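You operate a simulated robot arm through the tools that you are given. There is no shell and no other tool. Be economical: measure what you need, move in short steps, check, and stop when the job is done.

You run a simulated robot arm. Do the job below in one go: nothing can be reset, and whatever is moved stays where it is left.

Task
Pour the leaf tea through the tea strainer into the white mug.
Fine: about 120 ml, no leaves in the mug; teapot back on its mat, strainer on the white saucer.

Only the result counts: the job must be done as asked and must still hold three seconds after the hand-in. Knocking over, shifting, dropping, spilling or breaking anything else fails it.

Robot
A 7-joint arm with a two-finger parallel gripper, fixed in place. Base frame: the origin is at the foot of the arm, x ahead of it, y to its left, z up; the work surface is at about z = 90. Readings come in cm, rad, newtons and seconds.
With the tool pointing down near the work surface it reaches from about 20 to 74 cm from the base axis. Its first joint turns from -2.897 to 2.897 rad. Payload 1.57 kg.
Tool frame: the origin (TCP) lies between the finger pads and is the grasp point; the fingertips stand 3 cm ahead of it; z points along the fingers, y is the line along which they close. The gripper opens to 11 cm. The fingers are 2.4 cm wide and 1.2 cm thick; the gripper's body (4.8 by 11.2 cm) begins 7.8 cm behind the TCP.
Orientation is that of the tool frame in the base frame, as [roll, pitch, yaw] about the fixed x, y, z axes, in that order (R = Rz(yaw) Ry(pitch) Rx(roll)). With the fingers straight down and closing along the base's y, the tool's x points along the base's -x, its y along +y and its z along -z.

Tools
- The arm moves only by the tool nudge_tool. Its argument "commands" is a list that holds one entry, the list of rows, each a list of 6 numbers: the shift along the base's x, y, z in mm, then the turn, a rotation vector about the base's x, y, z in rad. In form: [[[tx, ty, tz, rx, ry, rz], ...]]. A call has 1 to 8 rows; each row shifts and turns the commanded pose from where the row before left it. "gripper" is the opening in per cent of the stroke, from 0 (shut) to 100 (fully open), set as the call begins (left out, the last holds). Each row takes 0.2 s and may step no farther than 5 cm and 0.15 rad from the row before; otherwise, or with a gripper value out of range, the whole call is refused. A pose out of reach is approached as far as the arm can. The call stops where the force on the tool passes 40 N (or 10 N more than at its start, if that is more) or the arm is blocked; 0.2 s more then pass. Each finger travels about 4.5 cm/s and halts on what it meets, pressing with about 26 N; the grip force reading is that of the motor and also rises with nothing between the fingers. The clock runs only during rows and for 0.2 s after the last one: add rows that do not move to give the fingers time. It gives the time, the measured TCP pose, the force on the tool (base axes), the opening and the grip force at its end, in the units of the frame above (readings bear some noise).
- Cameras (640 x 400 px; columns grow to the right, rows downward): "scene" is fixed at [22.03, 64.94, 163.34]; the picture's right is [-1.00, -0.02, 0.00], its down [-0.02, 0.90, -0.44] and it looks along [0.01, -0.44, -0.90] (base axes); focal length 328 px, centre (320, 200). "wrist" rides on the gripper at [7, 1.6, -14.1] in the tool frame; the picture's right is [-0.23, 0.97, 0.00], its down [-0.86, -0.20, -0.48] and it looks along [-0.47, -0.11, 0.88] (tool axes); focal length 222 px, centre (320, 200). There is no depth. A picture from a camera that has moved, and an enlarged one, comes with that camera's place and axes in the base frame and with its lens.
- capture(camera): a new picture of that camera. No time passes.
- move_column(by): slides the trunk up (or, below 0, down) by that many cm; the arm rides with it, the base frame stays. It gives what a move gives, with no picture.
- enlarge(camera, box): a new picture of the part [left, top, right, bottom] of that camera's present view, enlarged. No time passes.
- close_job(): hands the job in; it is judged then, once.

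Work in short steps. Places have to be worked out from the pictures, the camera data and where the tool is seen: move nearer, look again, correct. Check each grasp and each placing, and mend what went wrong. You have 120 turns and 76 pictures in all, those below and enlarged ones among them. Open the gripper and draw the arm clear of the work before you hand the job in, unless the task says otherwise; then end with one line.

The tools are called as name(argument=value, ...) on one line, values as JSON. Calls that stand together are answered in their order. nudge_tool: Moves the arm, as the interface text tells. Its arguments: {"type":"object","properties":{"commands":{"type":"array","items":{"type":"array","items":{"type":"array","items":{"type":"number"}}}},"gripper":{"type":"number"}},"required":["commands"]} The other tools are called the same way: move_column (by) slides the trunk up or down; capture (camera) takes a picture; enlarge (camera, box) takes an enlarged picture of a part of a camera's view; close_job () hands the job in.

At the start:

```text
clock: 0.0
ee_pos: [14.49, 38.16, 129.76]
orientation: [-3.141, 0.0, 3.141]
wrist_force: [0.2, -0.2, -0.7]
width: 10.98
finger_force: 0.1
trunk travel left (down, up): [-52.5, 6.5]
```

scene: 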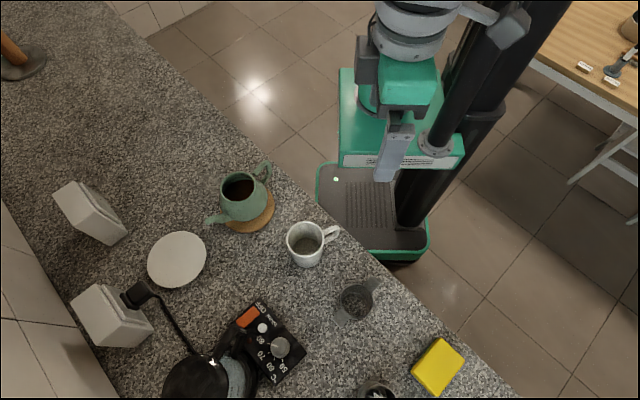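
wrist: 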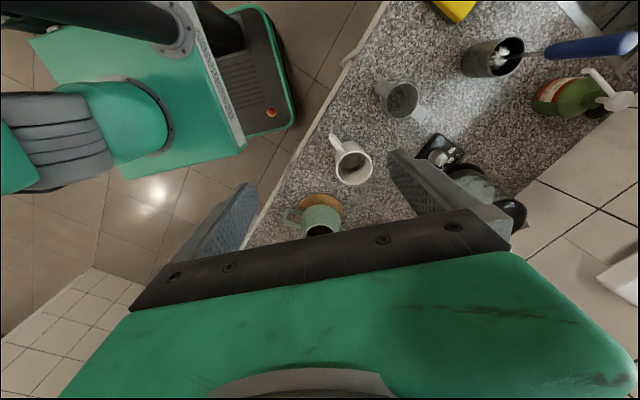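

I'll begin with enlarged views to identify the teapot, strainer, mug and saucer.

enlarge(camera="scene", box=[190, 150, 350, 250])

enlarge(camera="scene", box=[280, 210, 480, 400])

enlarge(camera="wrist", box=[260, 40, 540, 260])

```text
4.00 times, centred on (270, 200) of scene
camera zoom: at [22.03, 64.94, 163.34], right [-1.0, -0.02, 0.0], down [-0.02, 0.9, -0.44], along [0.01, -0.44, -0.9], focal length 1314 px, centre (520, 200)
```

zoom: 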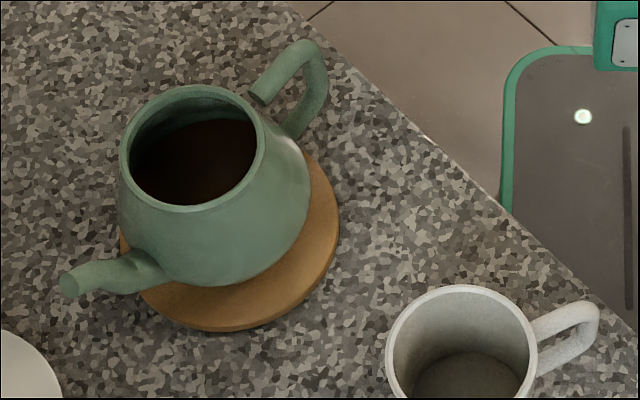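

```text
2.11 times, centred on (380, 305) of scene
camera zoom: at [22.03, 64.94, 163.34], right [-1.0, -0.02, 0.0], down [-0.02, 0.9, -0.44], along [0.01, -0.44, -0.9], focal length 692 px, centre (194, -21)
```

zoom: 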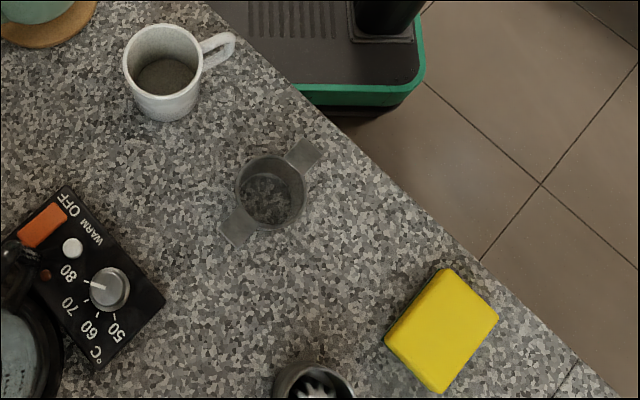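

```text
1.82 times, centred on (400, 150) of wrist
camera zoom: at [7.62, 39.76, 143.92], right [0.23, 0.97, 0.0], down [0.86, -0.2, 0.48], along [0.47, -0.11, -0.88], focal length 404 px, centre (174, 291)
```

zoom: 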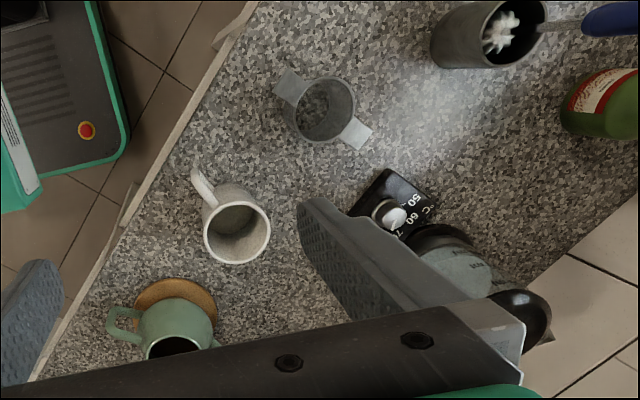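

The strainer is the two-tabbed cup near (15, 54), the mug is near (26, 42), and the teapot sits on its mat near (40, 31). I'll turn the tool 45° and lower it over the strainer for a closer look.

nudge_tool(commands=[[[0, 28, -25, 0, 0, 0.131], [0, 28, -25, 0, 0, 0.131], [0, 28, -25, 0, 0, 0.131], [0, 28, -25, 0, 0, 0.131], [0, 28, -25, 0, 0, 0.131], [0, 18, -25, 0, 0, 0.13]]])

capture(camera="wrist")

capture(camera="scene")

```text
clock: 1.4
ee_pos: [14.56, 54.06, 114.81]
orientation: [-3.14, 0.001, -2.354]
wrist_force: [0.7, -0.5, 0.1]
width: 11.0
finger_force: 0.0
trunk travel left (down, up): [-52.5, 6.5]
```

```text
70 pictures are left
camera wrist: at [8.57, 50.22, 128.92], right [-0.53, 0.85, 0.0], down [0.74, 0.47, 0.48], along [0.41, 0.25, -0.88], focal length 222 px, centre (320, 200)
```

wrist: 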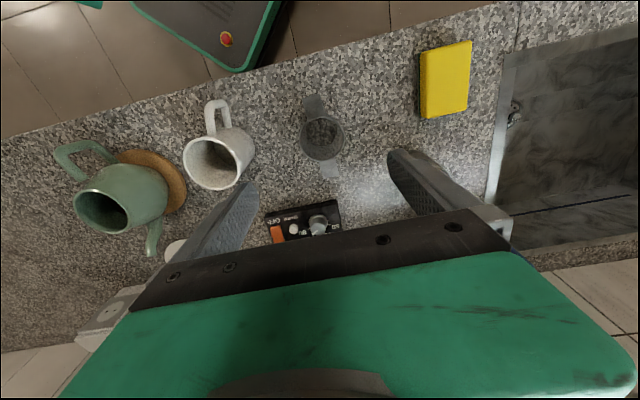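

```text
69 pictures are left
```

scene: 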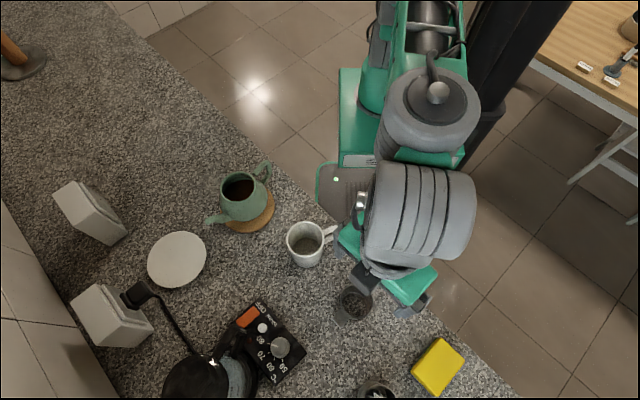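

The tool axis lands close to the strainer centre. I'll zoom in to locate the strainer precisely, and do the same for the mug.

enlarge(camera="wrist", box=[272, 85, 368, 185])

enlarge(camera="wrist", box=[40, 90, 280, 260])

```text
4.00 times, centred on (320, 135) of wrist
camera zoom: at [8.57, 50.22, 128.92], right [-0.53, 0.85, 0.0], down [0.74, 0.47, 0.48], along [0.41, 0.25, -0.88], focal length 888 px, centre (320, 460)
```

zoom: 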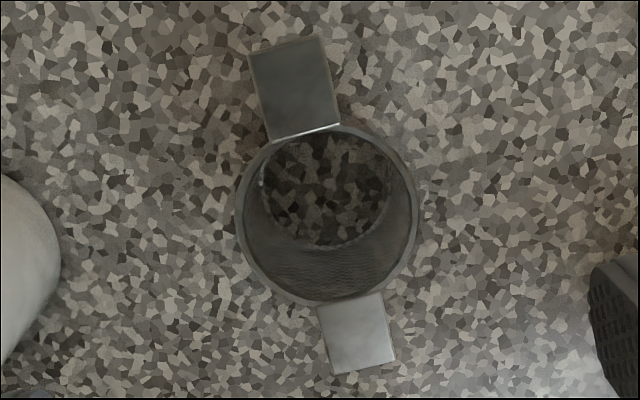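

```text
2.35 times, centred on (160, 175) of wrist
camera zoom: at [8.57, 50.22, 128.92], right [-0.53, 0.85, 0.0], down [0.74, 0.47, 0.48], along [0.41, 0.25, -0.88], focal length 523 px, centre (696, 259)
```

zoom: 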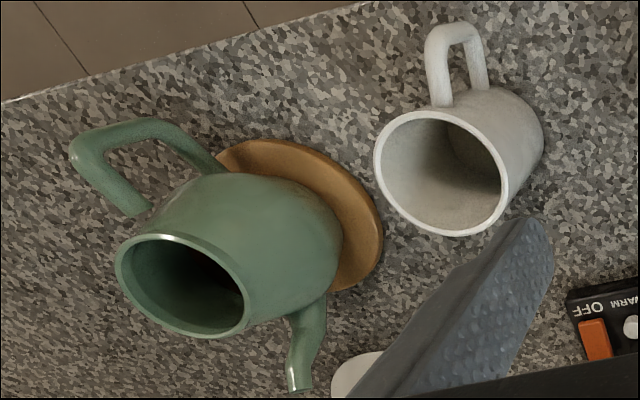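

The strainer centre comes out at about (15.1, 54.3), with the rim and tabs at z ≈ 96.7, tabs along 47°, 2.7 cm wide and out to radius 5.8. I'll take the far tab by its edges, tool down, so I move above it first.

nudge_tool(commands=[[[14, 14, -35, 0, 0, 0.03], [14, 14, -35, 0, 0, 0], [14, 14, -35, 0, 0, 0], [0, 0, 0, 0, 0, 0]]], gripper=55)

capture(camera="wrist")

enlarge(camera="scene", box=[300, 240, 420, 350])

```text
clock: 2.4
ee_pos: [18.83, 58.35, 104.37]
orientation: [-3.141, 0.001, -2.326]
wrist_force: [0.1, 0.7, 0.7]
width: 6.05
finger_force: 0.1
trunk travel left (down, up): [-52.5, 6.5]
```

```text
66 pictures are left
camera wrist: at [12.86, 54.29, 118.42], right [-0.55, 0.83, 0.0], down [0.73, 0.49, 0.48], along [0.4, 0.26, -0.88], focal length 222 px, centre (320, 200)
```

wrist: 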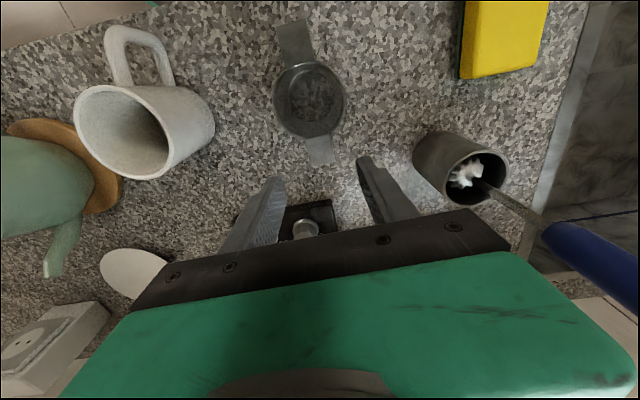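

```text
3.64 times, centred on (360, 295) of scene
camera zoom: at [22.03, 64.94, 163.34], right [-1.0, -0.02, 0.0], down [-0.02, 0.9, -0.44], along [0.01, -0.44, -0.9], focal length 1194 px, centre (174, -146)
```

zoom: 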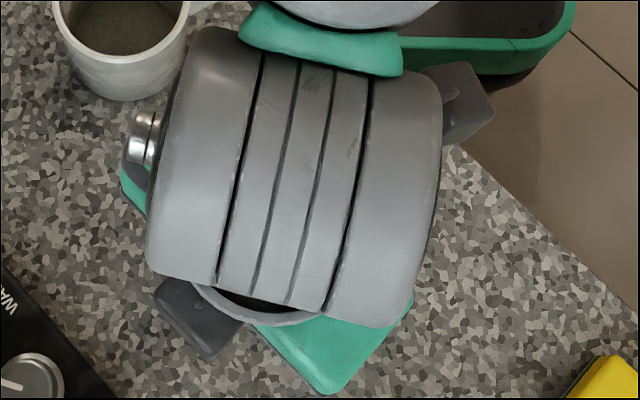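

The far tab is in view just below the fingers, so I zoom in to re-measure it before descending.

enlarge(camera="wrist", box=[230, 10, 410, 250])

```text
1.67 times, centred on (320, 130) of wrist
camera zoom: at [12.86, 54.29, 118.42], right [-0.55, 0.83, 0.0], down [0.73, 0.49, 0.48], along [0.4, 0.26, -0.88], focal length 370 px, centre (320, 317)
```

zoom: 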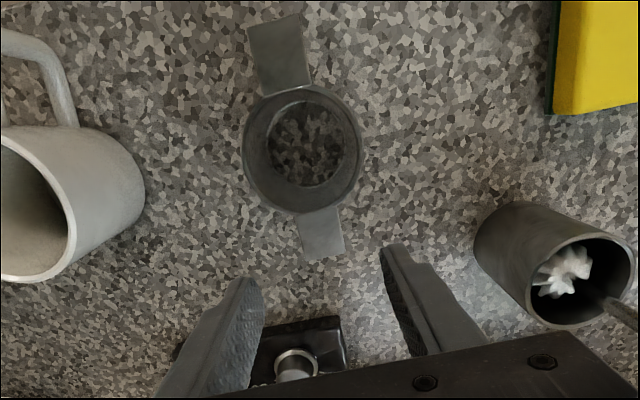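

The tab end re-measures at (19.07, 58.6), so the tool is centred on the tab's line. I'll descend to TCP z ≈ 98.4 with the fingers straddling the tab.

nudge_tool(commands=[[[0, 0, -30, 0, 0, 0], [0, 0, -20, 0, 0, 0], [0, 0, -9, 0, 0, 0]]])

enlarge(camera="wrist", box=[200, 10, 440, 250])

```text
clock: 3.2
ee_pos: [18.77, 58.09, 98.34]
orientation: [-3.141, 0.001, -2.327]
wrist_force: [-0.4, -0.3, 0.1]
width: 6.05
finger_force: 0.1
trunk travel left (down, up): [-52.5, 6.5]
```

```text
1.67 times, centred on (320, 130) of wrist
camera zoom: at [12.81, 54.19, 112.49], right [-0.55, 0.83, 0.0], down [0.73, 0.49, 0.48], along [0.4, 0.26, -0.88], focal length 370 px, centre (320, 317)
```

zoom: 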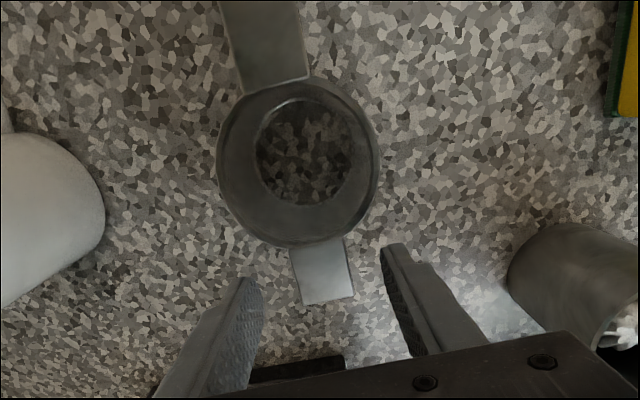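

The fingertips straddle the tab at the expected spot, so I close on it.

nudge_tool(commands=[[[0, 0, 0, 0, 0, 0], [0, 0, 0, 0, 0, 0], [0, 0, 0, 0, 0, 0], [0, 0, 0, 0, 0, 0]]], gripper=0)

enlarge(camera="wrist", box=[200, 10, 440, 250])

```text
clock: 4.2
ee_pos: [18.62, 58.15, 98.35]
orientation: [3.141, -0.002, -2.327]
wrist_force: [0.4, 0.3, -1.2]
width: 2.48
finger_force: 26.3
trunk travel left (down, up): [-52.5, 6.5]
```

```text
1.67 times, centred on (320, 130) of wrist
camera zoom: at [12.82, 54.19, 112.51], right [-0.55, 0.83, 0.0], down [0.73, 0.49, 0.48], along [0.4, 0.26, -0.88], focal length 370 px, centre (320, 317)
```

zoom: 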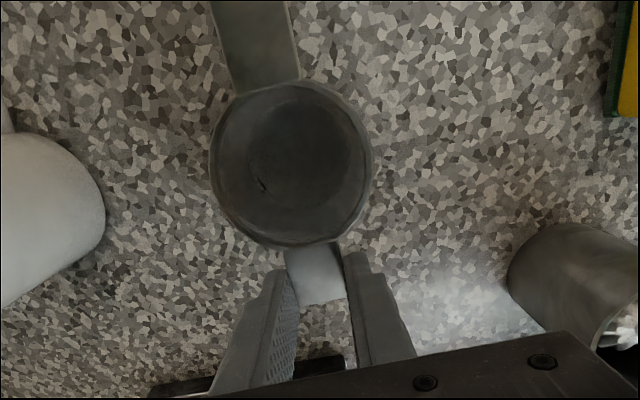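

The grip is at 2.48 cm with 26 N. I lift a little and check whether the strainer holds level.

nudge_tool(commands=[[[0, 0, 10, 0, 0, 0], [0, 0, 20, 0, 0, 0], [0, 0, 40, 0, 0, 0]]])

enlarge(camera="wrist", box=[200, 10, 440, 250])

enlarge(camera="scene", box=[260, 200, 420, 350])

```text
clock: 5.0
ee_pos: [18.8, 58.03, 105.32]
orientation: [3.141, -0.001, -2.325]
wrist_force: [0.8, -0.3, -0.8]
width: 2.49
finger_force: 26.1
trunk travel left (down, up): [-52.5, 6.5]
```

```text
1.67 times, centred on (320, 130) of wrist
camera zoom: at [12.87, 54.15, 119.46], right [-0.55, 0.83, 0.0], down [0.73, 0.49, 0.48], along [0.4, 0.26, -0.88], focal length 370 px, centre (320, 317)
```

zoom: 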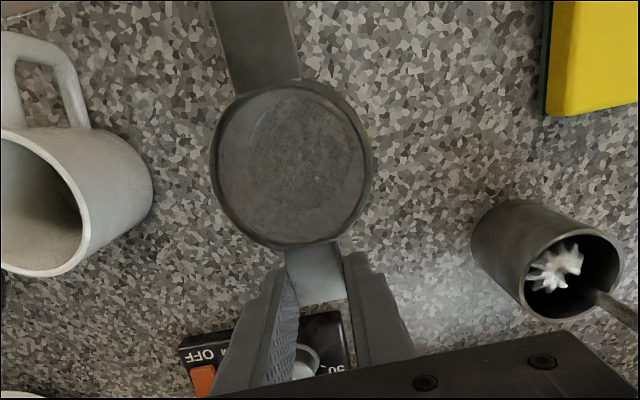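

```text
2.67 times, centred on (340, 275) of scene
camera zoom: at [22.03, 64.94, 163.34], right [-1.0, -0.02, 0.0], down [-0.02, 0.9, -0.44], along [0.01, -0.44, -0.9], focal length 876 px, centre (267, 0)
```

zoom: 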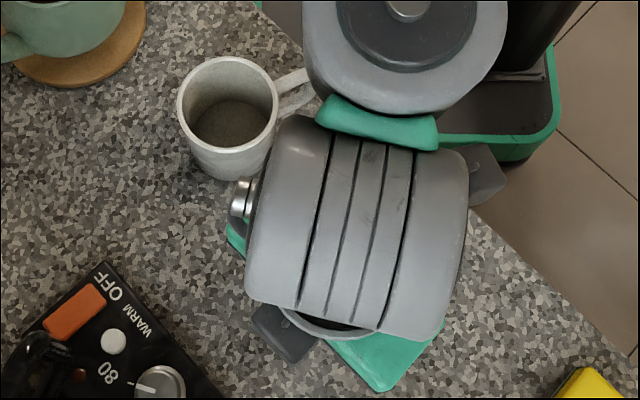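

The strainer is held firmly, level and unchanged in the tool frame. The mug rim centre works out at about (25.6, 42.6, 99), so I raise the strainer and carry it above the mug.

nudge_tool(commands=[[[0, 0, 35, 0, 0, 0], [0, 0, 35, 0, 0, 0], [26, -29, 0, 0, 0, 0], [26, -29, 0, 0, 0, 0], [26, -29, 0, 0, 0, 0], [26, -29, 0, 0, 0, 0]]])

capture(camera="wrist")

enlarge(camera="scene", box=[240, 180, 400, 290])

```text
clock: 6.4
ee_pos: [29.22, 46.47, 112.38]
orientation: [-3.141, -0.002, -2.327]
wrist_force: [-0.7, 0.2, -0.2]
width: 2.51
finger_force: 26.4
trunk travel left (down, up): [-52.5, 6.5]
```

```text
59 pictures are left
camera wrist: at [23.28, 42.54, 126.52], right [-0.55, 0.83, 0.0], down [0.73, 0.49, 0.48], along [0.4, 0.26, -0.88], focal length 222 px, centre (320, 200)
```

wrist: 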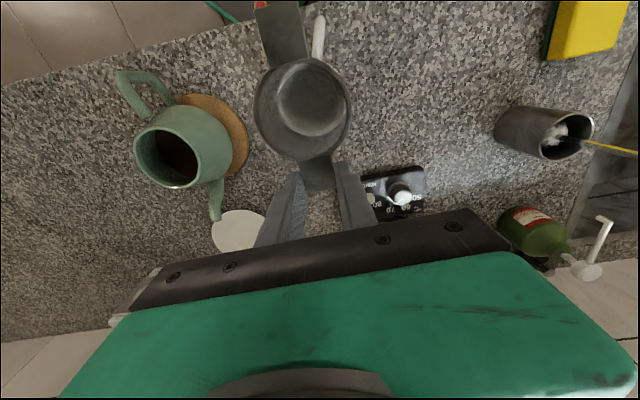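

```text
3.64 times, centred on (320, 235) of scene
camera zoom: at [22.03, 64.94, 163.34], right [-1.0, -0.02, 0.0], down [-0.02, 0.9, -0.44], along [0.01, -0.44, -0.9], focal length 1194 px, centre (320, 73)
```

zoom: 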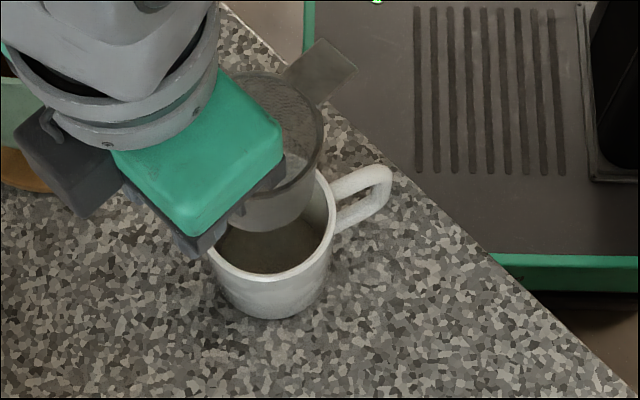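

The strainer is nearly above the mug. I lower it to just over the rim and compare alignment from both cameras.

nudge_tool(commands=[[[-1, 0, -18, 0, 0, 0], [0, 0, -15, 0, 0, 0], [0, 0, 0, 0, 0, 0]]])

enlarge(camera="scene", box=[270, 190, 370, 280])

enlarge(camera="wrist", box=[210, 0, 390, 200])

```text
clock: 7.2
ee_pos: [29.1, 46.43, 109.06]
orientation: [3.141, 0.002, -2.326]
wrist_force: [0.7, 0.3, -0.7]
width: 2.48
finger_force: 25.7
trunk travel left (down, up): [-52.5, 6.5]
```

```text
4.44 times, centred on (320, 235) of scene
camera zoom: at [22.03, 64.94, 163.34], right [-1.0, -0.02, 0.0], down [-0.02, 0.9, -0.44], along [0.01, -0.44, -0.9], focal length 1460 px, centre (320, 44)
```

zoom: 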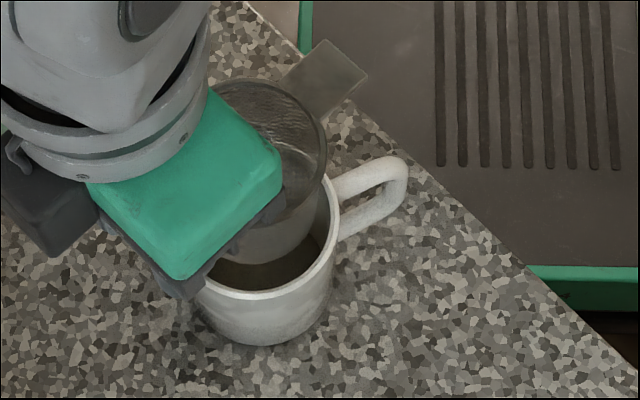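

```text
2.00 times, centred on (300, 100) of wrist
camera zoom: at [23.14, 42.61, 123.19], right [-0.55, 0.83, 0.0], down [0.73, 0.49, 0.48], along [0.4, 0.26, -0.88], focal length 444 px, centre (360, 400)
```

zoom: 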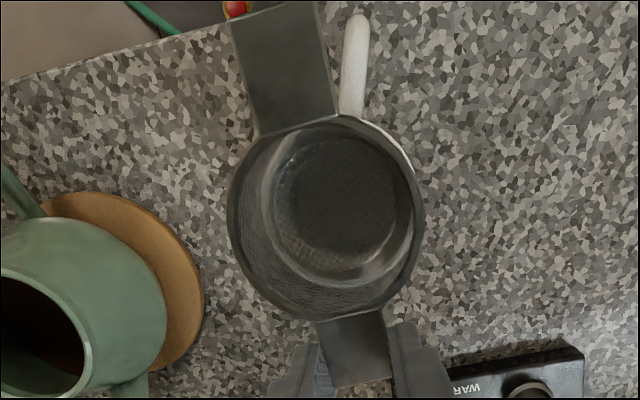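

Seen through the mesh, the mug rim sits about 2 mm toward +y from the basket. I correct by that and lower gradually, with the force stop as a guard.

nudge_tool(commands=[[[0, 2, 0, 0, 0, 0], [0, 0, -15, 0, 0, 0], [0, 0, -15, 0, 0, 0], [0, 0, -15, 0, 0, 0], [0, 0, -15, 0, 0, 0]]])

enlarge(camera="scene", box=[270, 190, 370, 280])

enlarge(camera="wrist", box=[210, 0, 390, 200])

```text
clock: 8.4
ee_pos: [29.02, 46.66, 103.15]
orientation: [3.141, -0.002, -2.328]
wrist_force: [0.3, 0.4, -0.3]
width: 2.52
finger_force: 25.8
trunk travel left (down, up): [-52.5, 6.5]
```

```text
4.44 times, centred on (320, 235) of scene
camera zoom: at [22.03, 64.94, 163.34], right [-1.0, -0.02, 0.0], down [-0.02, 0.9, -0.44], along [0.01, -0.44, -0.9], focal length 1460 px, centre (320, 44)
```

zoom: 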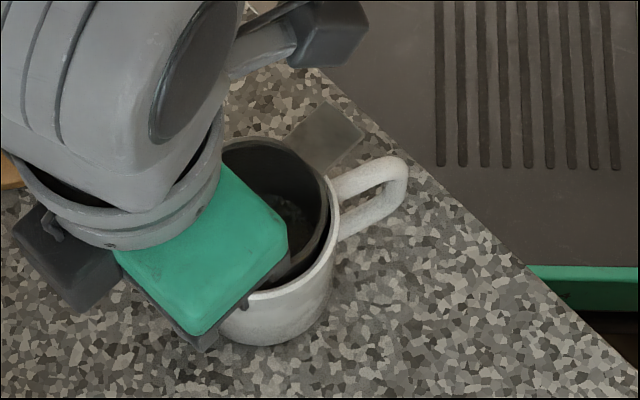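

```text
2.00 times, centred on (300, 100) of wrist
camera zoom: at [23.09, 42.8, 117.18], right [-0.55, 0.83, 0.0], down [0.73, 0.49, 0.48], along [0.4, 0.26, -0.88], focal length 444 px, centre (360, 400)
```

zoom: 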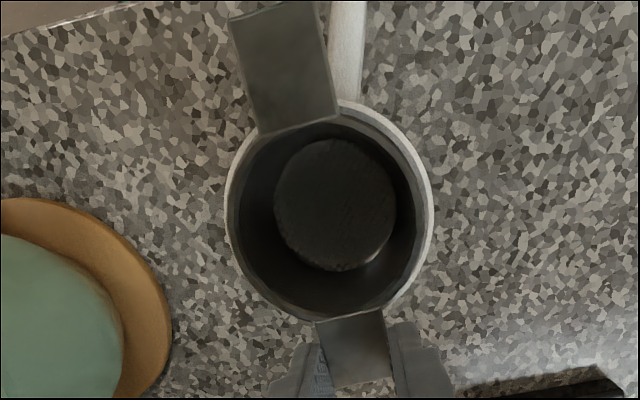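

The basket is inside the mug, almost centred. I make a 1–2 mm correction and lower until the tabs meet the rim.

nudge_tool(commands=[[[-1, 1.5, -5, 0, 0, 0], [0, 0, -8, 0, 0, 0], [0, 0, -6, 0, 0, 0], [0, 0, -4, 0, 0, 0], [0, 0, 0, 0, 0, 0]]])

enlarge(camera="wrist", box=[210, 0, 390, 200])

```text
clock: 9.6
ee_pos: [29.04, 46.95, 100.95]
orientation: [3.14, 0.004, -2.328]
wrist_force: [3.0, 1.9, 17.9]
width: 2.49
finger_force: 25.7
trunk travel left (down, up): [-52.5, 6.5]
```

```text
2.00 times, centred on (300, 100) of wrist
camera zoom: at [23.04, 42.89, 115.04], right [-0.55, 0.83, 0.0], down [0.73, 0.48, 0.48], along [0.4, 0.27, -0.88], focal length 444 px, centre (360, 400)
```

zoom: 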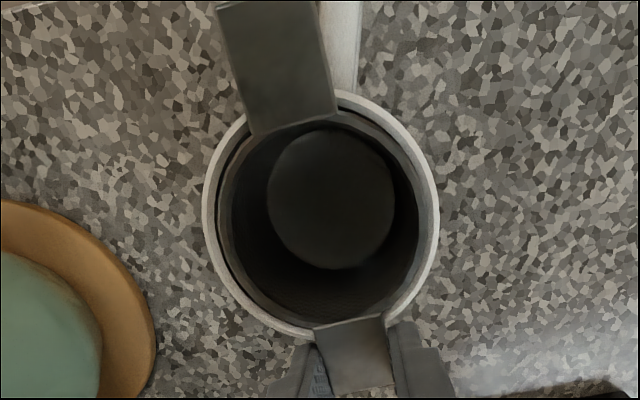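

An 18 N upward force shows the tabs resting on the rim, with the basket well centred. I ease up 1.5 mm and open the gripper.

nudge_tool(commands=[[[0, 0, 1.5, 0, 0, 0], [0, 0, 0, 0, 0, 0]]])

nudge_tool(commands=[[[0, 0, 0, 0, 0, 0], [0, 0, 0, 0, 0, 0], [0, 0, 0, 0, 0, 0]]], gripper=45)

nudge_tool(commands=[[[0, 0, 15, 0, 0, 0], [0, 0, 40, 0, 0, 0], [0, 0, 50, 0, 0, 0], [0, 0, 50, 0, 0, 0]]])

capture(camera="wrist")

enlarge(camera="scene", box=[270, 190, 370, 280])

```text
clock: 10.2
ee_pos: [28.94, 46.82, 100.79]
orientation: [-3.139, 0.0, -2.325]
wrist_force: [5.2, 5.1, 11.6]
width: 2.5
finger_force: 26.0
trunk travel left (down, up): [-52.5, 6.5]
```

```text
clock: 11.0
ee_pos: [28.92, 46.79, 100.96]
orientation: [-3.139, 0.0, -2.327]
wrist_force: [-1.0, 0.2, -0.1]
width: 4.94
finger_force: 0.0
trunk travel left (down, up): [-52.5, 6.5]
```

```text
clock: 12.0
ee_pos: [28.85, 46.9, 116.34]
orientation: [3.141, -0.002, -2.327]
wrist_force: [0.8, 0.3, 0.5]
width: 4.95
finger_force: 0.0
trunk travel left (down, up): [-52.5, 6.5]
```

```text
52 pictures are left
camera wrist: at [23.02, 42.95, 130.58], right [-0.55, 0.83, 0.0], down [0.73, 0.49, 0.48], along [0.4, 0.26, -0.88], focal length 222 px, centre (320, 200)
```

wrist: 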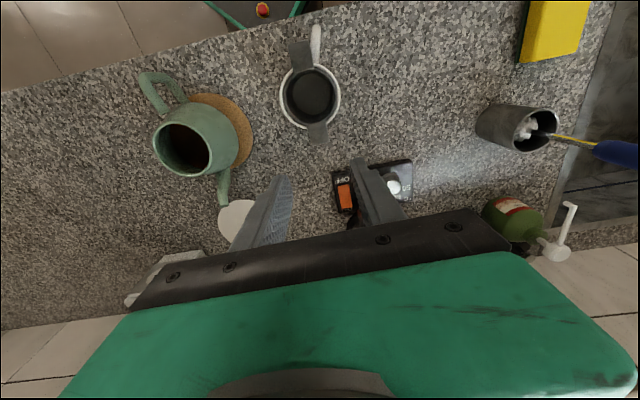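

```text
4.44 times, centred on (320, 235) of scene
camera zoom: at [22.03, 64.94, 163.34], right [-1.0, -0.02, 0.0], down [-0.02, 0.9, -0.44], along [0.01, -0.44, -0.9], focal length 1460 px, centre (320, 44)
```

zoom: 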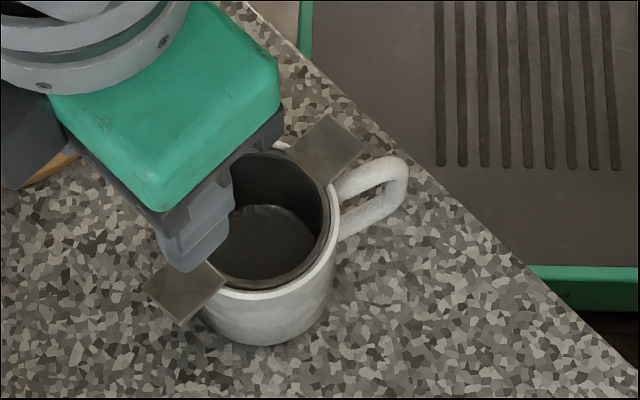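

The strainer is seated on the mug. The pot's handle is a vertical bar at about (35, 24.7), z 94.5–99.4; its spout tip is near (45.9, 39.6, 100.4) and points along 54°. I'll swing the tool to the handle side at about 45° pitch.

nudge_tool(commands=[[[2, -38, 10, 0, 0, 0.127], [2, -40, 0, 0.106, -0.077, 0], [2, -40, 0, 0.106, -0.077, 0], [2, -40, 0, 0.106, -0.077, 0], [2, -40, 0, 0.106, -0.077, 0], [2, -40, -20, 0.106, -0.077, 0], [2, -40, -30, 0.106, -0.077, 0]]], gripper=50)

capture(camera="wrist")

capture(camera="scene")

```text
clock: 13.6
ee_pos: [18.93, 28.06, 108.98]
orientation: [3.0, 0.667, -1.839]
wrist_force: [-0.9, -1.2, 0.1]
width: 5.49
finger_force: 0.0
trunk travel left (down, up): [-52.5, 6.5]
stopped in row 7: the arm was blocked; the commanded pose is now the measured one
```

```text
50 pictures are left
camera wrist: at [15.6, 14.18, 115.64], right [-0.9, 0.35, 0.25], down [0.36, 0.31, 0.88], along [0.23, 0.89, -0.41], focal length 222 px, centre (320, 200)
```

wrist: 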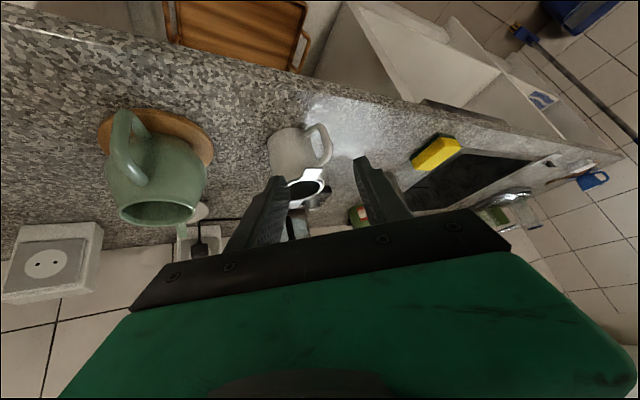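

```text
49 pictures are left
```

scene: 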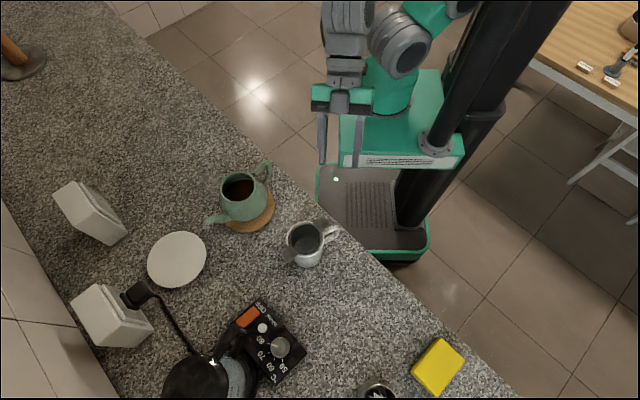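

The arm gets blocked when tilted this close to its base, so I'll hold the handle with the tool straight down, which is enough for a tilt of about 30°. I back off upward and reorient over the handle.

nudge_tool(commands=[[[5, 5, 25, -0.135, 0.006, 0], [10, 0, 25, -0.135, 0.006, 0], [20, 0, 20, -0.135, 0.006, 0], [30, 0, 10, -0.135, 0.006, 0], [30, -10, 0, -0.137, 0.006, 0], [30, -10, 0, 0, 0, -0.137], [25, -10, 0, 0, 0, -0.137], [17, -4, 0, 0, 0, -0.136]]])

capture(camera="wrist")

```text
clock: 15.4
ee_pos: [35.94, 25.3, 117.12]
orientation: [-3.137, 0.008, -2.202]
wrist_force: [0.4, 0.1, -0.4]
width: 5.5
finger_force: 0.1
trunk travel left (down, up): [-52.5, 6.5]
```

```text
48 pictures are left
camera wrist: at [30.37, 20.52, 131.21], right [-0.65, 0.76, 0.0], down [0.66, 0.57, 0.49], along [0.37, 0.32, -0.87], focal length 222 px, centre (320, 200)
```

wrist: 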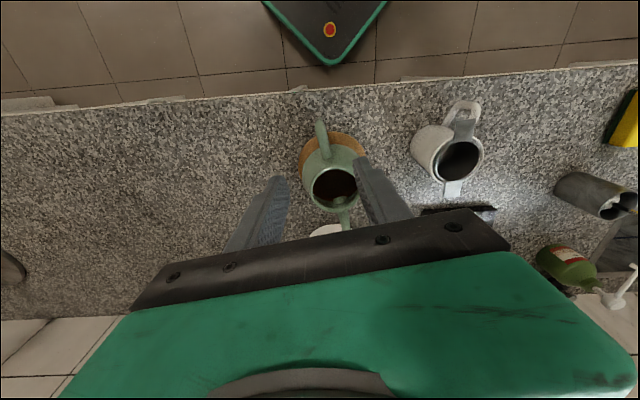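

The pot lies below and the handle lines up with the tool. I zoom in to measure the handle.

enlarge(camera="wrist", box=[270, 80, 400, 240])

enlarge(camera="scene", box=[200, 150, 290, 240])

```text
2.50 times, centred on (335, 160) of wrist
camera zoom: at [30.37, 20.52, 131.21], right [-0.65, 0.76, 0.0], down [0.66, 0.57, 0.49], along [0.37, 0.32, -0.87], focal length 555 px, centre (282, 300)
```

zoom: 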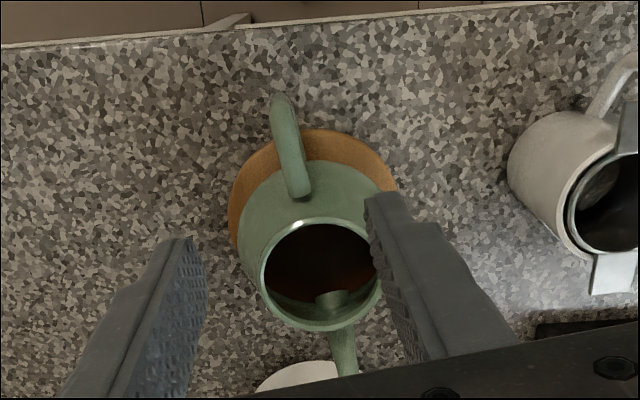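

```text
4.44 times, centred on (245, 195) of scene
camera zoom: at [22.03, 64.94, 163.34], right [-1.0, -0.02, 0.0], down [-0.02, 0.9, -0.44], along [0.01, -0.44, -0.9], focal length 1460 px, centre (653, 222)
```

zoom: 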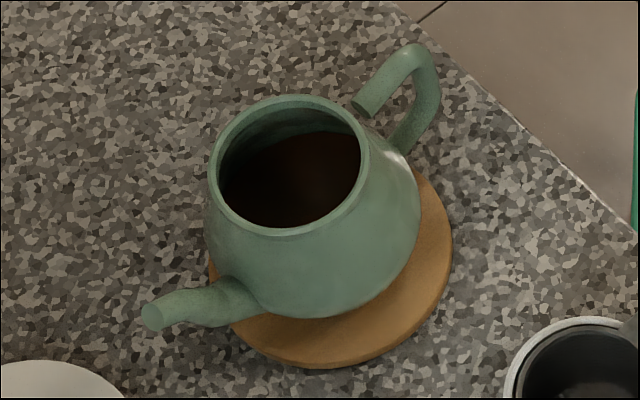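

The handle's top bar runs from (34.8, 24.4) to (37.6, 28.2) at z ≈ 99.3 and is about 1.5 cm thick. I centre the fingers on its outer part and go down.

nudge_tool(commands=[[[-6, -1, -45, 0, 0, 0], [0, 0, -45, 0, 0, 0], [0, 0, -45, 0, 0, 0], [0, 0, 0, 0, 0, 0]]])

enlarge(camera="wrist", box=[230, 60, 430, 240])

```text
clock: 16.4
ee_pos: [35.2, 24.92, 103.62]
orientation: [-3.139, 0.008, -2.201]
wrist_force: [-0.2, 0.8, 0.1]
width: 5.51
finger_force: 0.1
trunk travel left (down, up): [-52.5, 6.5]
```

```text
2.22 times, centred on (330, 150) of wrist
camera zoom: at [29.7, 20.27, 117.72], right [-0.65, 0.76, 0.0], down [0.66, 0.57, 0.49], along [0.37, 0.32, -0.87], focal length 494 px, centre (298, 311)
```

zoom: 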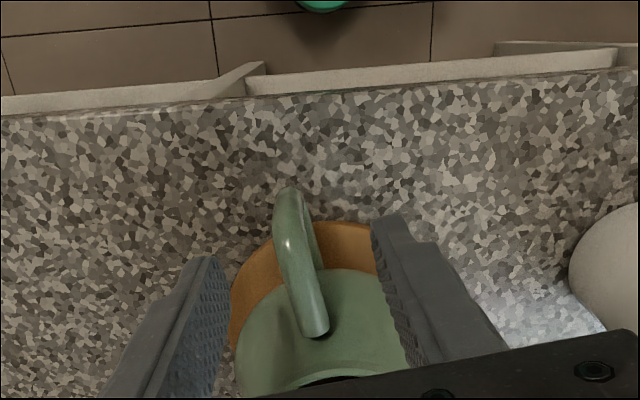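

The handle is centred between the fingers, so I descend the remaining 5.2 cm and close.

nudge_tool(commands=[[[0, 0, -26, 0, 0, 0], [0, 0, -26, 0, 0, 0], [0, 0, 0, 0, 0, 0]]])

nudge_tool(commands=[[[0, 0, 0, 0, 0, 0], [0, 0, 0, 0, 0, 0], [0, 0, 0, 0, 0, 0], [0, 0, 0, 0, 0, 0]]], gripper=0)

enlarge(camera="wrist", box=[230, 60, 430, 240])

enlarge(camera="scene", box=[190, 150, 340, 250])

```text
clock: 17.2
ee_pos: [35.08, 25.04, 98.44]
orientation: [-3.136, 0.007, -2.198]
wrist_force: [0.6, -0.8, 0.0]
width: 5.5
finger_force: 0.0
trunk travel left (down, up): [-52.5, 6.5]
```

```text
clock: 18.2
ee_pos: [35.12, 25.03, 98.45]
orientation: [-3.138, 0.005, -2.198]
wrist_force: [-0.6, 0.0, 0.2]
width: 1.41
finger_force: 25.9
trunk travel left (down, up): [-52.5, 6.5]
```

```text
2.22 times, centred on (330, 150) of wrist
camera zoom: at [29.68, 20.3, 112.54], right [-0.65, 0.76, 0.0], down [0.66, 0.57, 0.49], along [0.37, 0.32, -0.87], focal length 494 px, centre (298, 311)
```

zoom: 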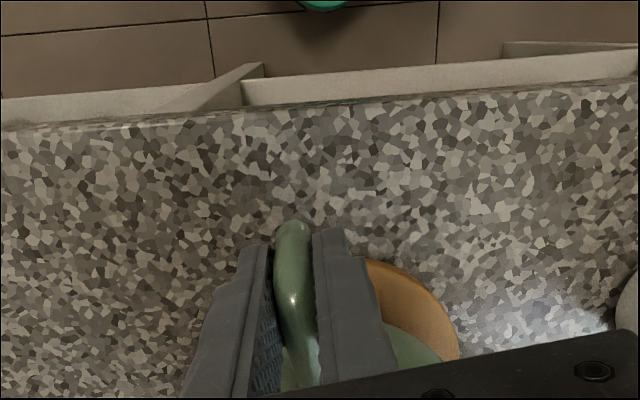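

```text
4.00 times, centred on (265, 200) of scene
camera zoom: at [22.03, 64.94, 163.34], right [-1.0, -0.02, 0.0], down [-0.02, 0.9, -0.44], along [0.01, -0.44, -0.9], focal length 1314 px, centre (540, 200)
```

zoom: 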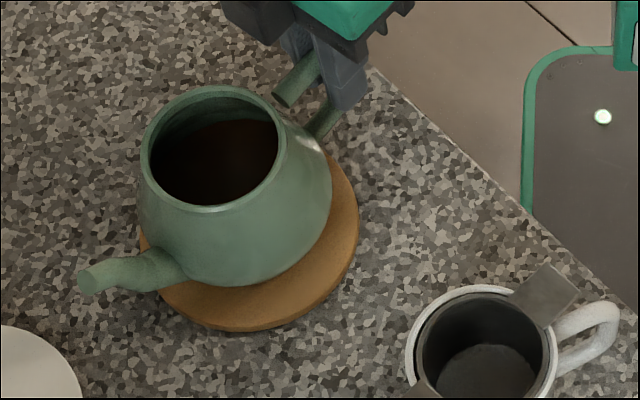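

The grip is on the handle at 1.41 cm, and the pot hasn't moved. I lift 1.5 cm to check the hold and the weight.

nudge_tool(commands=[[[0, 0, 5, 0, 0, 0], [0, 0, 10, 0, 0, 0], [0, 0, 0, 0, 0, 0], [0, 0, 0, 0, 0, 0]]])

enlarge(camera="scene", box=[190, 150, 340, 250])

```text
clock: 19.2
ee_pos: [35.21, 25.15, 99.83]
orientation: [-3.137, 0.005, -2.199]
wrist_force: [0.0, -0.2, -5.3]
width: 1.36
finger_force: 25.8
trunk travel left (down, up): [-52.5, 6.5]
```

```text
4.00 times, centred on (265, 200) of scene
camera zoom: at [22.03, 64.94, 163.34], right [-1.0, -0.02, 0.0], down [-0.02, 0.9, -0.44], along [0.01, -0.44, -0.9], focal length 1314 px, centre (540, 200)
```

zoom: 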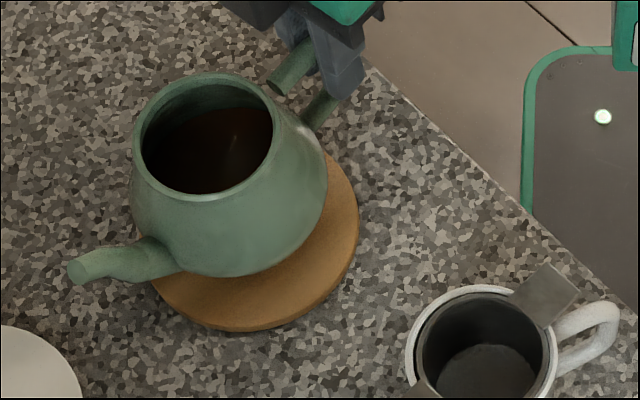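

The pot weighs about 5.3 N in total and hangs level. I lift it clear, then slowly turn it about 61° so the spout will reach the mug from a side with no tab or mug handle.

nudge_tool(commands=[[[0, 0, 25, 0, 0, 0], [0, 0, 30, 0, 0, 0], [0, 0, 30, 0, 0, 0], [0, 0, 30, 0, 0, 0], [0, 0, 15, 0, 0, 0], [0, 0, 0, 0, 0, 0]]])

nudge_tool(commands=[[[0, 0, 0, 0, 0, 0.1], [0, 0, 0, 0, 0, 0.106], [0, 0, 0, 0, 0, 0.106], [0, 0, 0, 0, 0, 0.106], [0, 0, 0, 0, 0, 0.106], [0, 0, 0, 0, 0, 0.1], [0, 0, 0, 0, 0, 0], [0, 0, 0, 0, 0, 0]]])

enlarge(camera="scene", box=[170, 120, 360, 270])

```text
clock: 20.6
ee_pos: [35.26, 24.97, 112.92]
orientation: [-3.138, 0.007, -2.198]
wrist_force: [0.3, -0.2, -4.6]
width: 1.39
finger_force: 26.4
trunk travel left (down, up): [-52.5, 6.5]
```

```text
clock: 22.4
ee_pos: [35.23, 25.04, 112.93]
orientation: [-3.14, 0.007, -1.574]
wrist_force: [-0.7, 0.0, -5.5]
width: 1.39
finger_force: 26.0
trunk travel left (down, up): [-52.5, 6.5]
```

```text
2.67 times, centred on (265, 195) of scene
camera zoom: at [22.03, 64.94, 163.34], right [-1.0, -0.02, 0.0], down [-0.02, 0.9, -0.44], along [0.01, -0.44, -0.9], focal length 876 px, centre (467, 213)
```

zoom: 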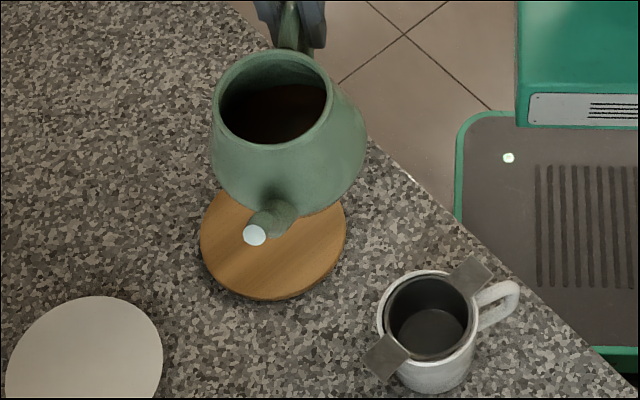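

The pot is still level and steady. I finish the turn and move its handle to about (32.9, 26.8).

nudge_tool(commands=[[[-5, 4, 0, 0, 0, 0.1], [-6, 5, 0, 0, 0, 0.11], [-6, 5, 0, 0, 0, 0.11], [-6, 3, 0, 0, 0, 0.116], [0, 0, 0, 0, 0, 0], [0, 0, 0, 0, 0, 0], [0, 0, 0, 0, 0, 0]]])

enlarge(camera="scene", box=[200, 120, 360, 270])

capture(camera="wrist")

```text
clock: 24.0
ee_pos: [32.94, 26.81, 112.93]
orientation: [-3.139, 0.007, -1.14]
wrist_force: [0.7, -0.6, -4.8]
width: 1.37
finger_force: 26.3
trunk travel left (down, up): [-52.5, 6.5]
```

```text
2.67 times, centred on (280, 195) of scene
camera zoom: at [22.03, 64.94, 163.34], right [-1.0, -0.02, 0.0], down [-0.02, 0.9, -0.44], along [0.01, -0.44, -0.9], focal length 876 px, centre (427, 213)
```

zoom: 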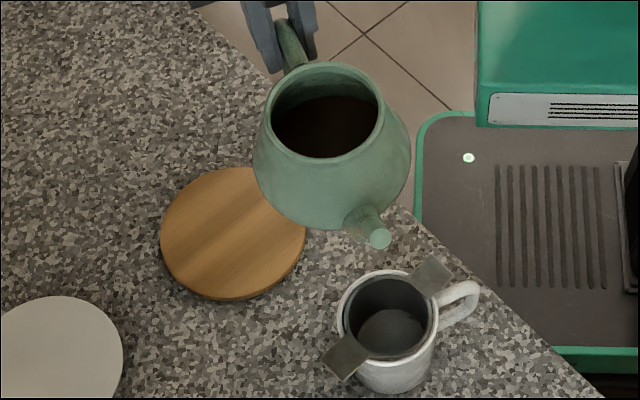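

```text
39 pictures are left
camera wrist: at [34.39, 19.65, 126.97], right [-0.98, -0.2, 0.0], down [-0.18, 0.86, 0.49], along [-0.1, 0.48, -0.87], focal length 222 px, centre (320, 200)
```

wrist: 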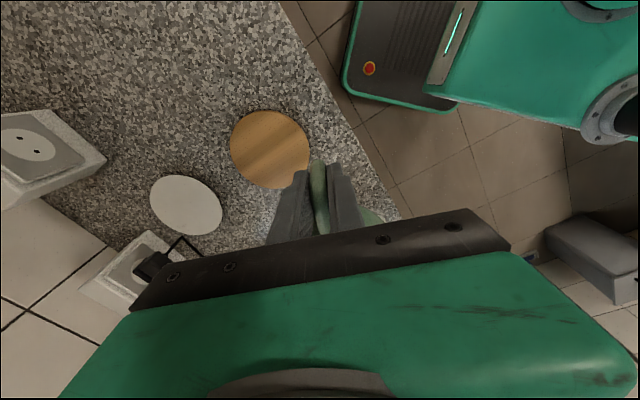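

The measured spout tip agrees with my model, 18.1 cm ahead of the grasp. I begin with a gentle 12° tilt while lowering, which is still below the estimated pouring angle of about 14°.

nudge_tool(commands=[[[1, -2, -5, -0.038, -0.0175, 0], [1, -2, -7, -0.038, -0.0175, 0], [1, -2, -7, -0.038, -0.0175, 0], [1, -2, -5, -0.038, -0.0175, 0], [0, -1, -3, -0.038, -0.0175, 0], [0, 0, 0, 0, 0, 0], [0, 0, 0, 0, 0, 0]]])

enlarge(camera="scene", box=[220, 130, 350, 270])

```text
clock: 25.6
ee_pos: [33.45, 25.91, 110.1]
orientation: [-3.138, -0.202, -1.14]
wrist_force: [-0.5, 0.5, -4.2]
width: 1.4
finger_force: 26.0
trunk travel left (down, up): [-52.5, 6.5]
```

```text
2.86 times, centred on (285, 200) of scene
camera zoom: at [22.03, 64.94, 163.34], right [-1.0, -0.02, 0.0], down [-0.02, 0.9, -0.44], along [0.01, -0.44, -0.9], focal length 938 px, centre (420, 200)
```

zoom: 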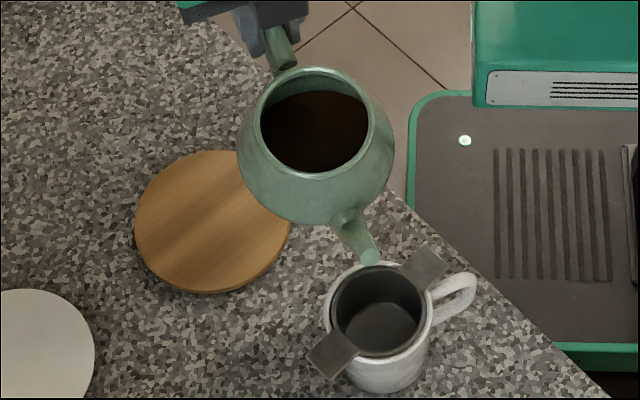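

No flow yet and the tip is over the basket. I tilt on to about 17° and hold.

nudge_tool(commands=[[[0, 0, -3, -0.027, -0.0125, 0], [0, 0, -2, -0.027, -0.0125, 0], [0, 0, 0, -0.027, -0.0125, 0], [0, 0, 0, 0, 0, 0], [0, 0, 0, 0, 0, 0], [0, 0, 0, 0, 0, 0]]])

enlarge(camera="scene", box=[220, 130, 350, 270])

```text
clock: 27.0
ee_pos: [33.23, 25.85, 109.65]
orientation: [-3.136, -0.291, -1.141]
wrist_force: [0.3, 0.0, -4.8]
width: 1.36
finger_force: 25.8
trunk travel left (down, up): [-52.5, 6.5]
```

```text
2.86 times, centred on (285, 200) of scene
camera zoom: at [22.03, 64.94, 163.34], right [-1.0, -0.02, 0.0], down [-0.02, 0.9, -0.44], along [0.01, -0.44, -0.9], focal length 938 px, centre (420, 200)
```

zoom: 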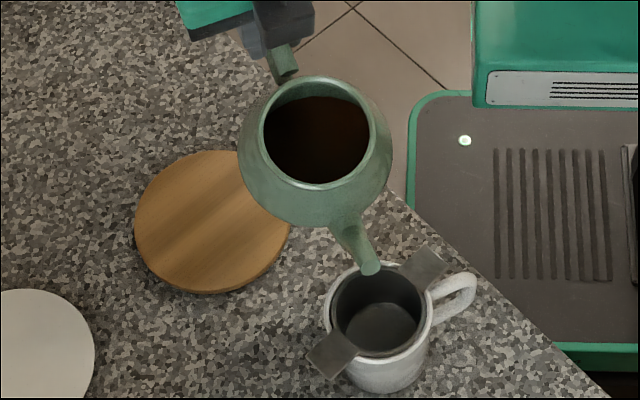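

Still no flow at 17°. I add 4° more.

nudge_tool(commands=[[[0, 0, 0, -0.032, -0.0145, 0], [0, 0, 0, -0.032, -0.0145, 0], [0, 0, 0, 0, 0, 0], [0, 0, 0, 0, 0, 0], [0, 0, 0, 0, 0, 0]]])

enlarge(camera="scene", box=[220, 130, 350, 270])

```text
clock: 28.2
ee_pos: [33.38, 25.91, 109.63]
orientation: [-3.138, -0.361, -1.139]
wrist_force: [-0.5, 0.2, -5.3]
width: 1.38
finger_force: 26.2
trunk travel left (down, up): [-52.5, 6.5]
```

```text
2.86 times, centred on (285, 200) of scene
camera zoom: at [22.03, 64.94, 163.34], right [-1.0, -0.02, 0.0], down [-0.02, 0.9, -0.44], along [0.01, -0.44, -0.9], focal length 938 px, centre (420, 200)
```

zoom: 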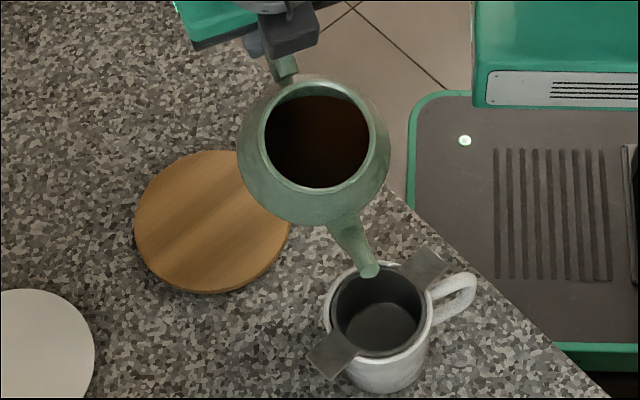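

No tea in the spout yet at about 21°. I go to 24.5° and hold.

nudge_tool(commands=[[[0, 0, 2, -0.03, -0.0138, 0], [0, 0, 2, -0.03, -0.0138, 0], [0, 0, 0, 0, 0, 0], [0, 0, 0, 0, 0, 0], [0, 0, 0, 0, 0, 0]]])

enlarge(camera="scene", box=[220, 130, 350, 270])

```text
clock: 29.4
ee_pos: [33.38, 25.91, 110.06]
orientation: [-3.138, -0.429, -1.14]
wrist_force: [0.4, -0.2, -4.8]
width: 1.38
finger_force: 25.5
trunk travel left (down, up): [-52.5, 6.5]
```

```text
2.86 times, centred on (285, 200) of scene
camera zoom: at [22.03, 64.94, 163.34], right [-1.0, -0.02, 0.0], down [-0.02, 0.9, -0.44], along [0.01, -0.44, -0.9], focal length 938 px, centre (420, 200)
```

zoom: 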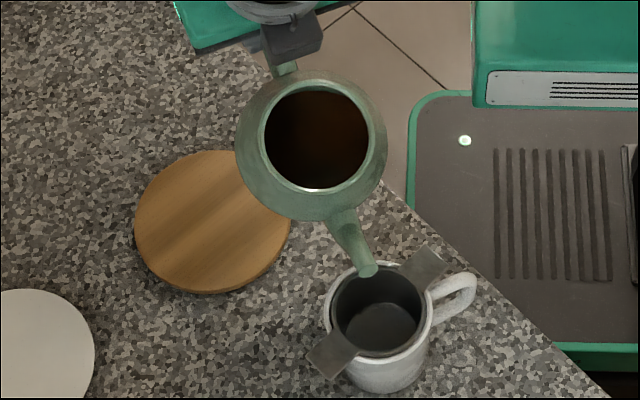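

Still dry. I tilt to 28° and shift 5 mm forward to keep the tip well over the basket.

nudge_tool(commands=[[[-1, 2.5, 2, -0.03, -0.0138, 0], [-1, 2.5, 2, -0.03, -0.0138, 0], [0, 0, 0, 0, 0, 0], [0, 0, 0, 0, 0, 0], [0, 0, 0, 0, 0, 0]]])

enlarge(camera="scene", box=[220, 130, 350, 270])

```text
clock: 30.6
ee_pos: [33.09, 26.43, 110.39]
orientation: [-3.137, -0.494, -1.141]
wrist_force: [-1.1, -0.3, -6.0]
width: 1.39
finger_force: 26.1
trunk travel left (down, up): [-52.5, 6.5]
```

```text
2.86 times, centred on (285, 200) of scene
camera zoom: at [22.03, 64.94, 163.34], right [-1.0, -0.02, 0.0], down [-0.02, 0.9, -0.44], along [0.01, -0.44, -0.9], focal length 938 px, centre (420, 200)
```

zoom: 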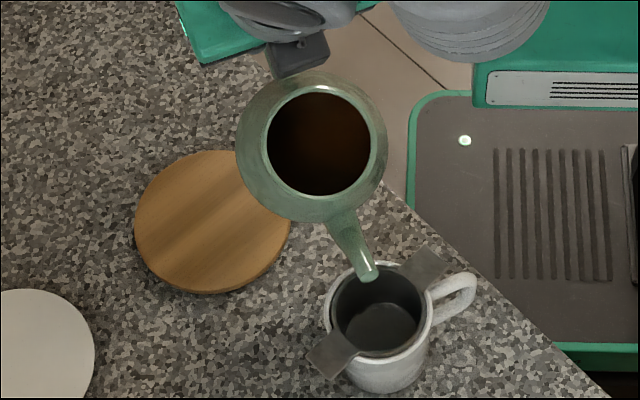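

No flow at 28°. I continue to about 32°, shifting forward to hold the tip position.

nudge_tool(commands=[[[-1, 2.5, 3, -0.033, -0.0152, 0], [-1, 2.5, 3, -0.033, -0.0152, 0], [0, 0, 0, 0, 0, 0], [0, 0, 0, 0, 0, 0], [0, 0, 0, 0, 0, 0]]])

enlarge(camera="scene", box=[240, 150, 340, 260])

```text
clock: 31.8
ee_pos: [32.44, 25.65, 108.61]
orientation: [-3.138, -0.566, -1.14]
wrist_force: [1.7, -4.5, 3.9]
width: 1.37
finger_force: 25.7
out of reach, approached as far as the arm can: row 1, 2
trunk travel left (down, up): [-52.5, 6.5]
```

```text
3.64 times, centred on (290, 205) of scene
camera zoom: at [22.03, 64.94, 163.34], right [-1.0, -0.02, 0.0], down [-0.02, 0.9, -0.44], along [0.01, -0.44, -0.9], focal length 1194 px, centre (429, 182)
```

zoom: 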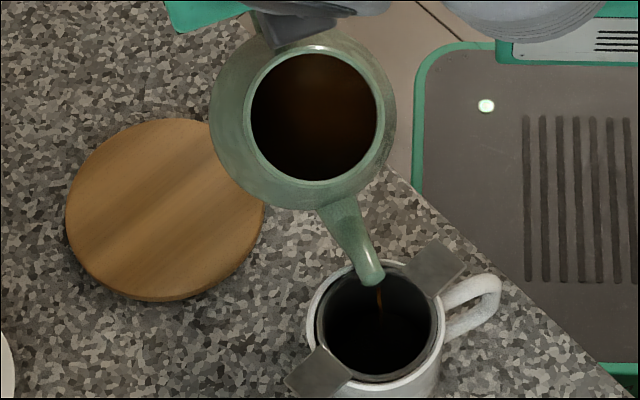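

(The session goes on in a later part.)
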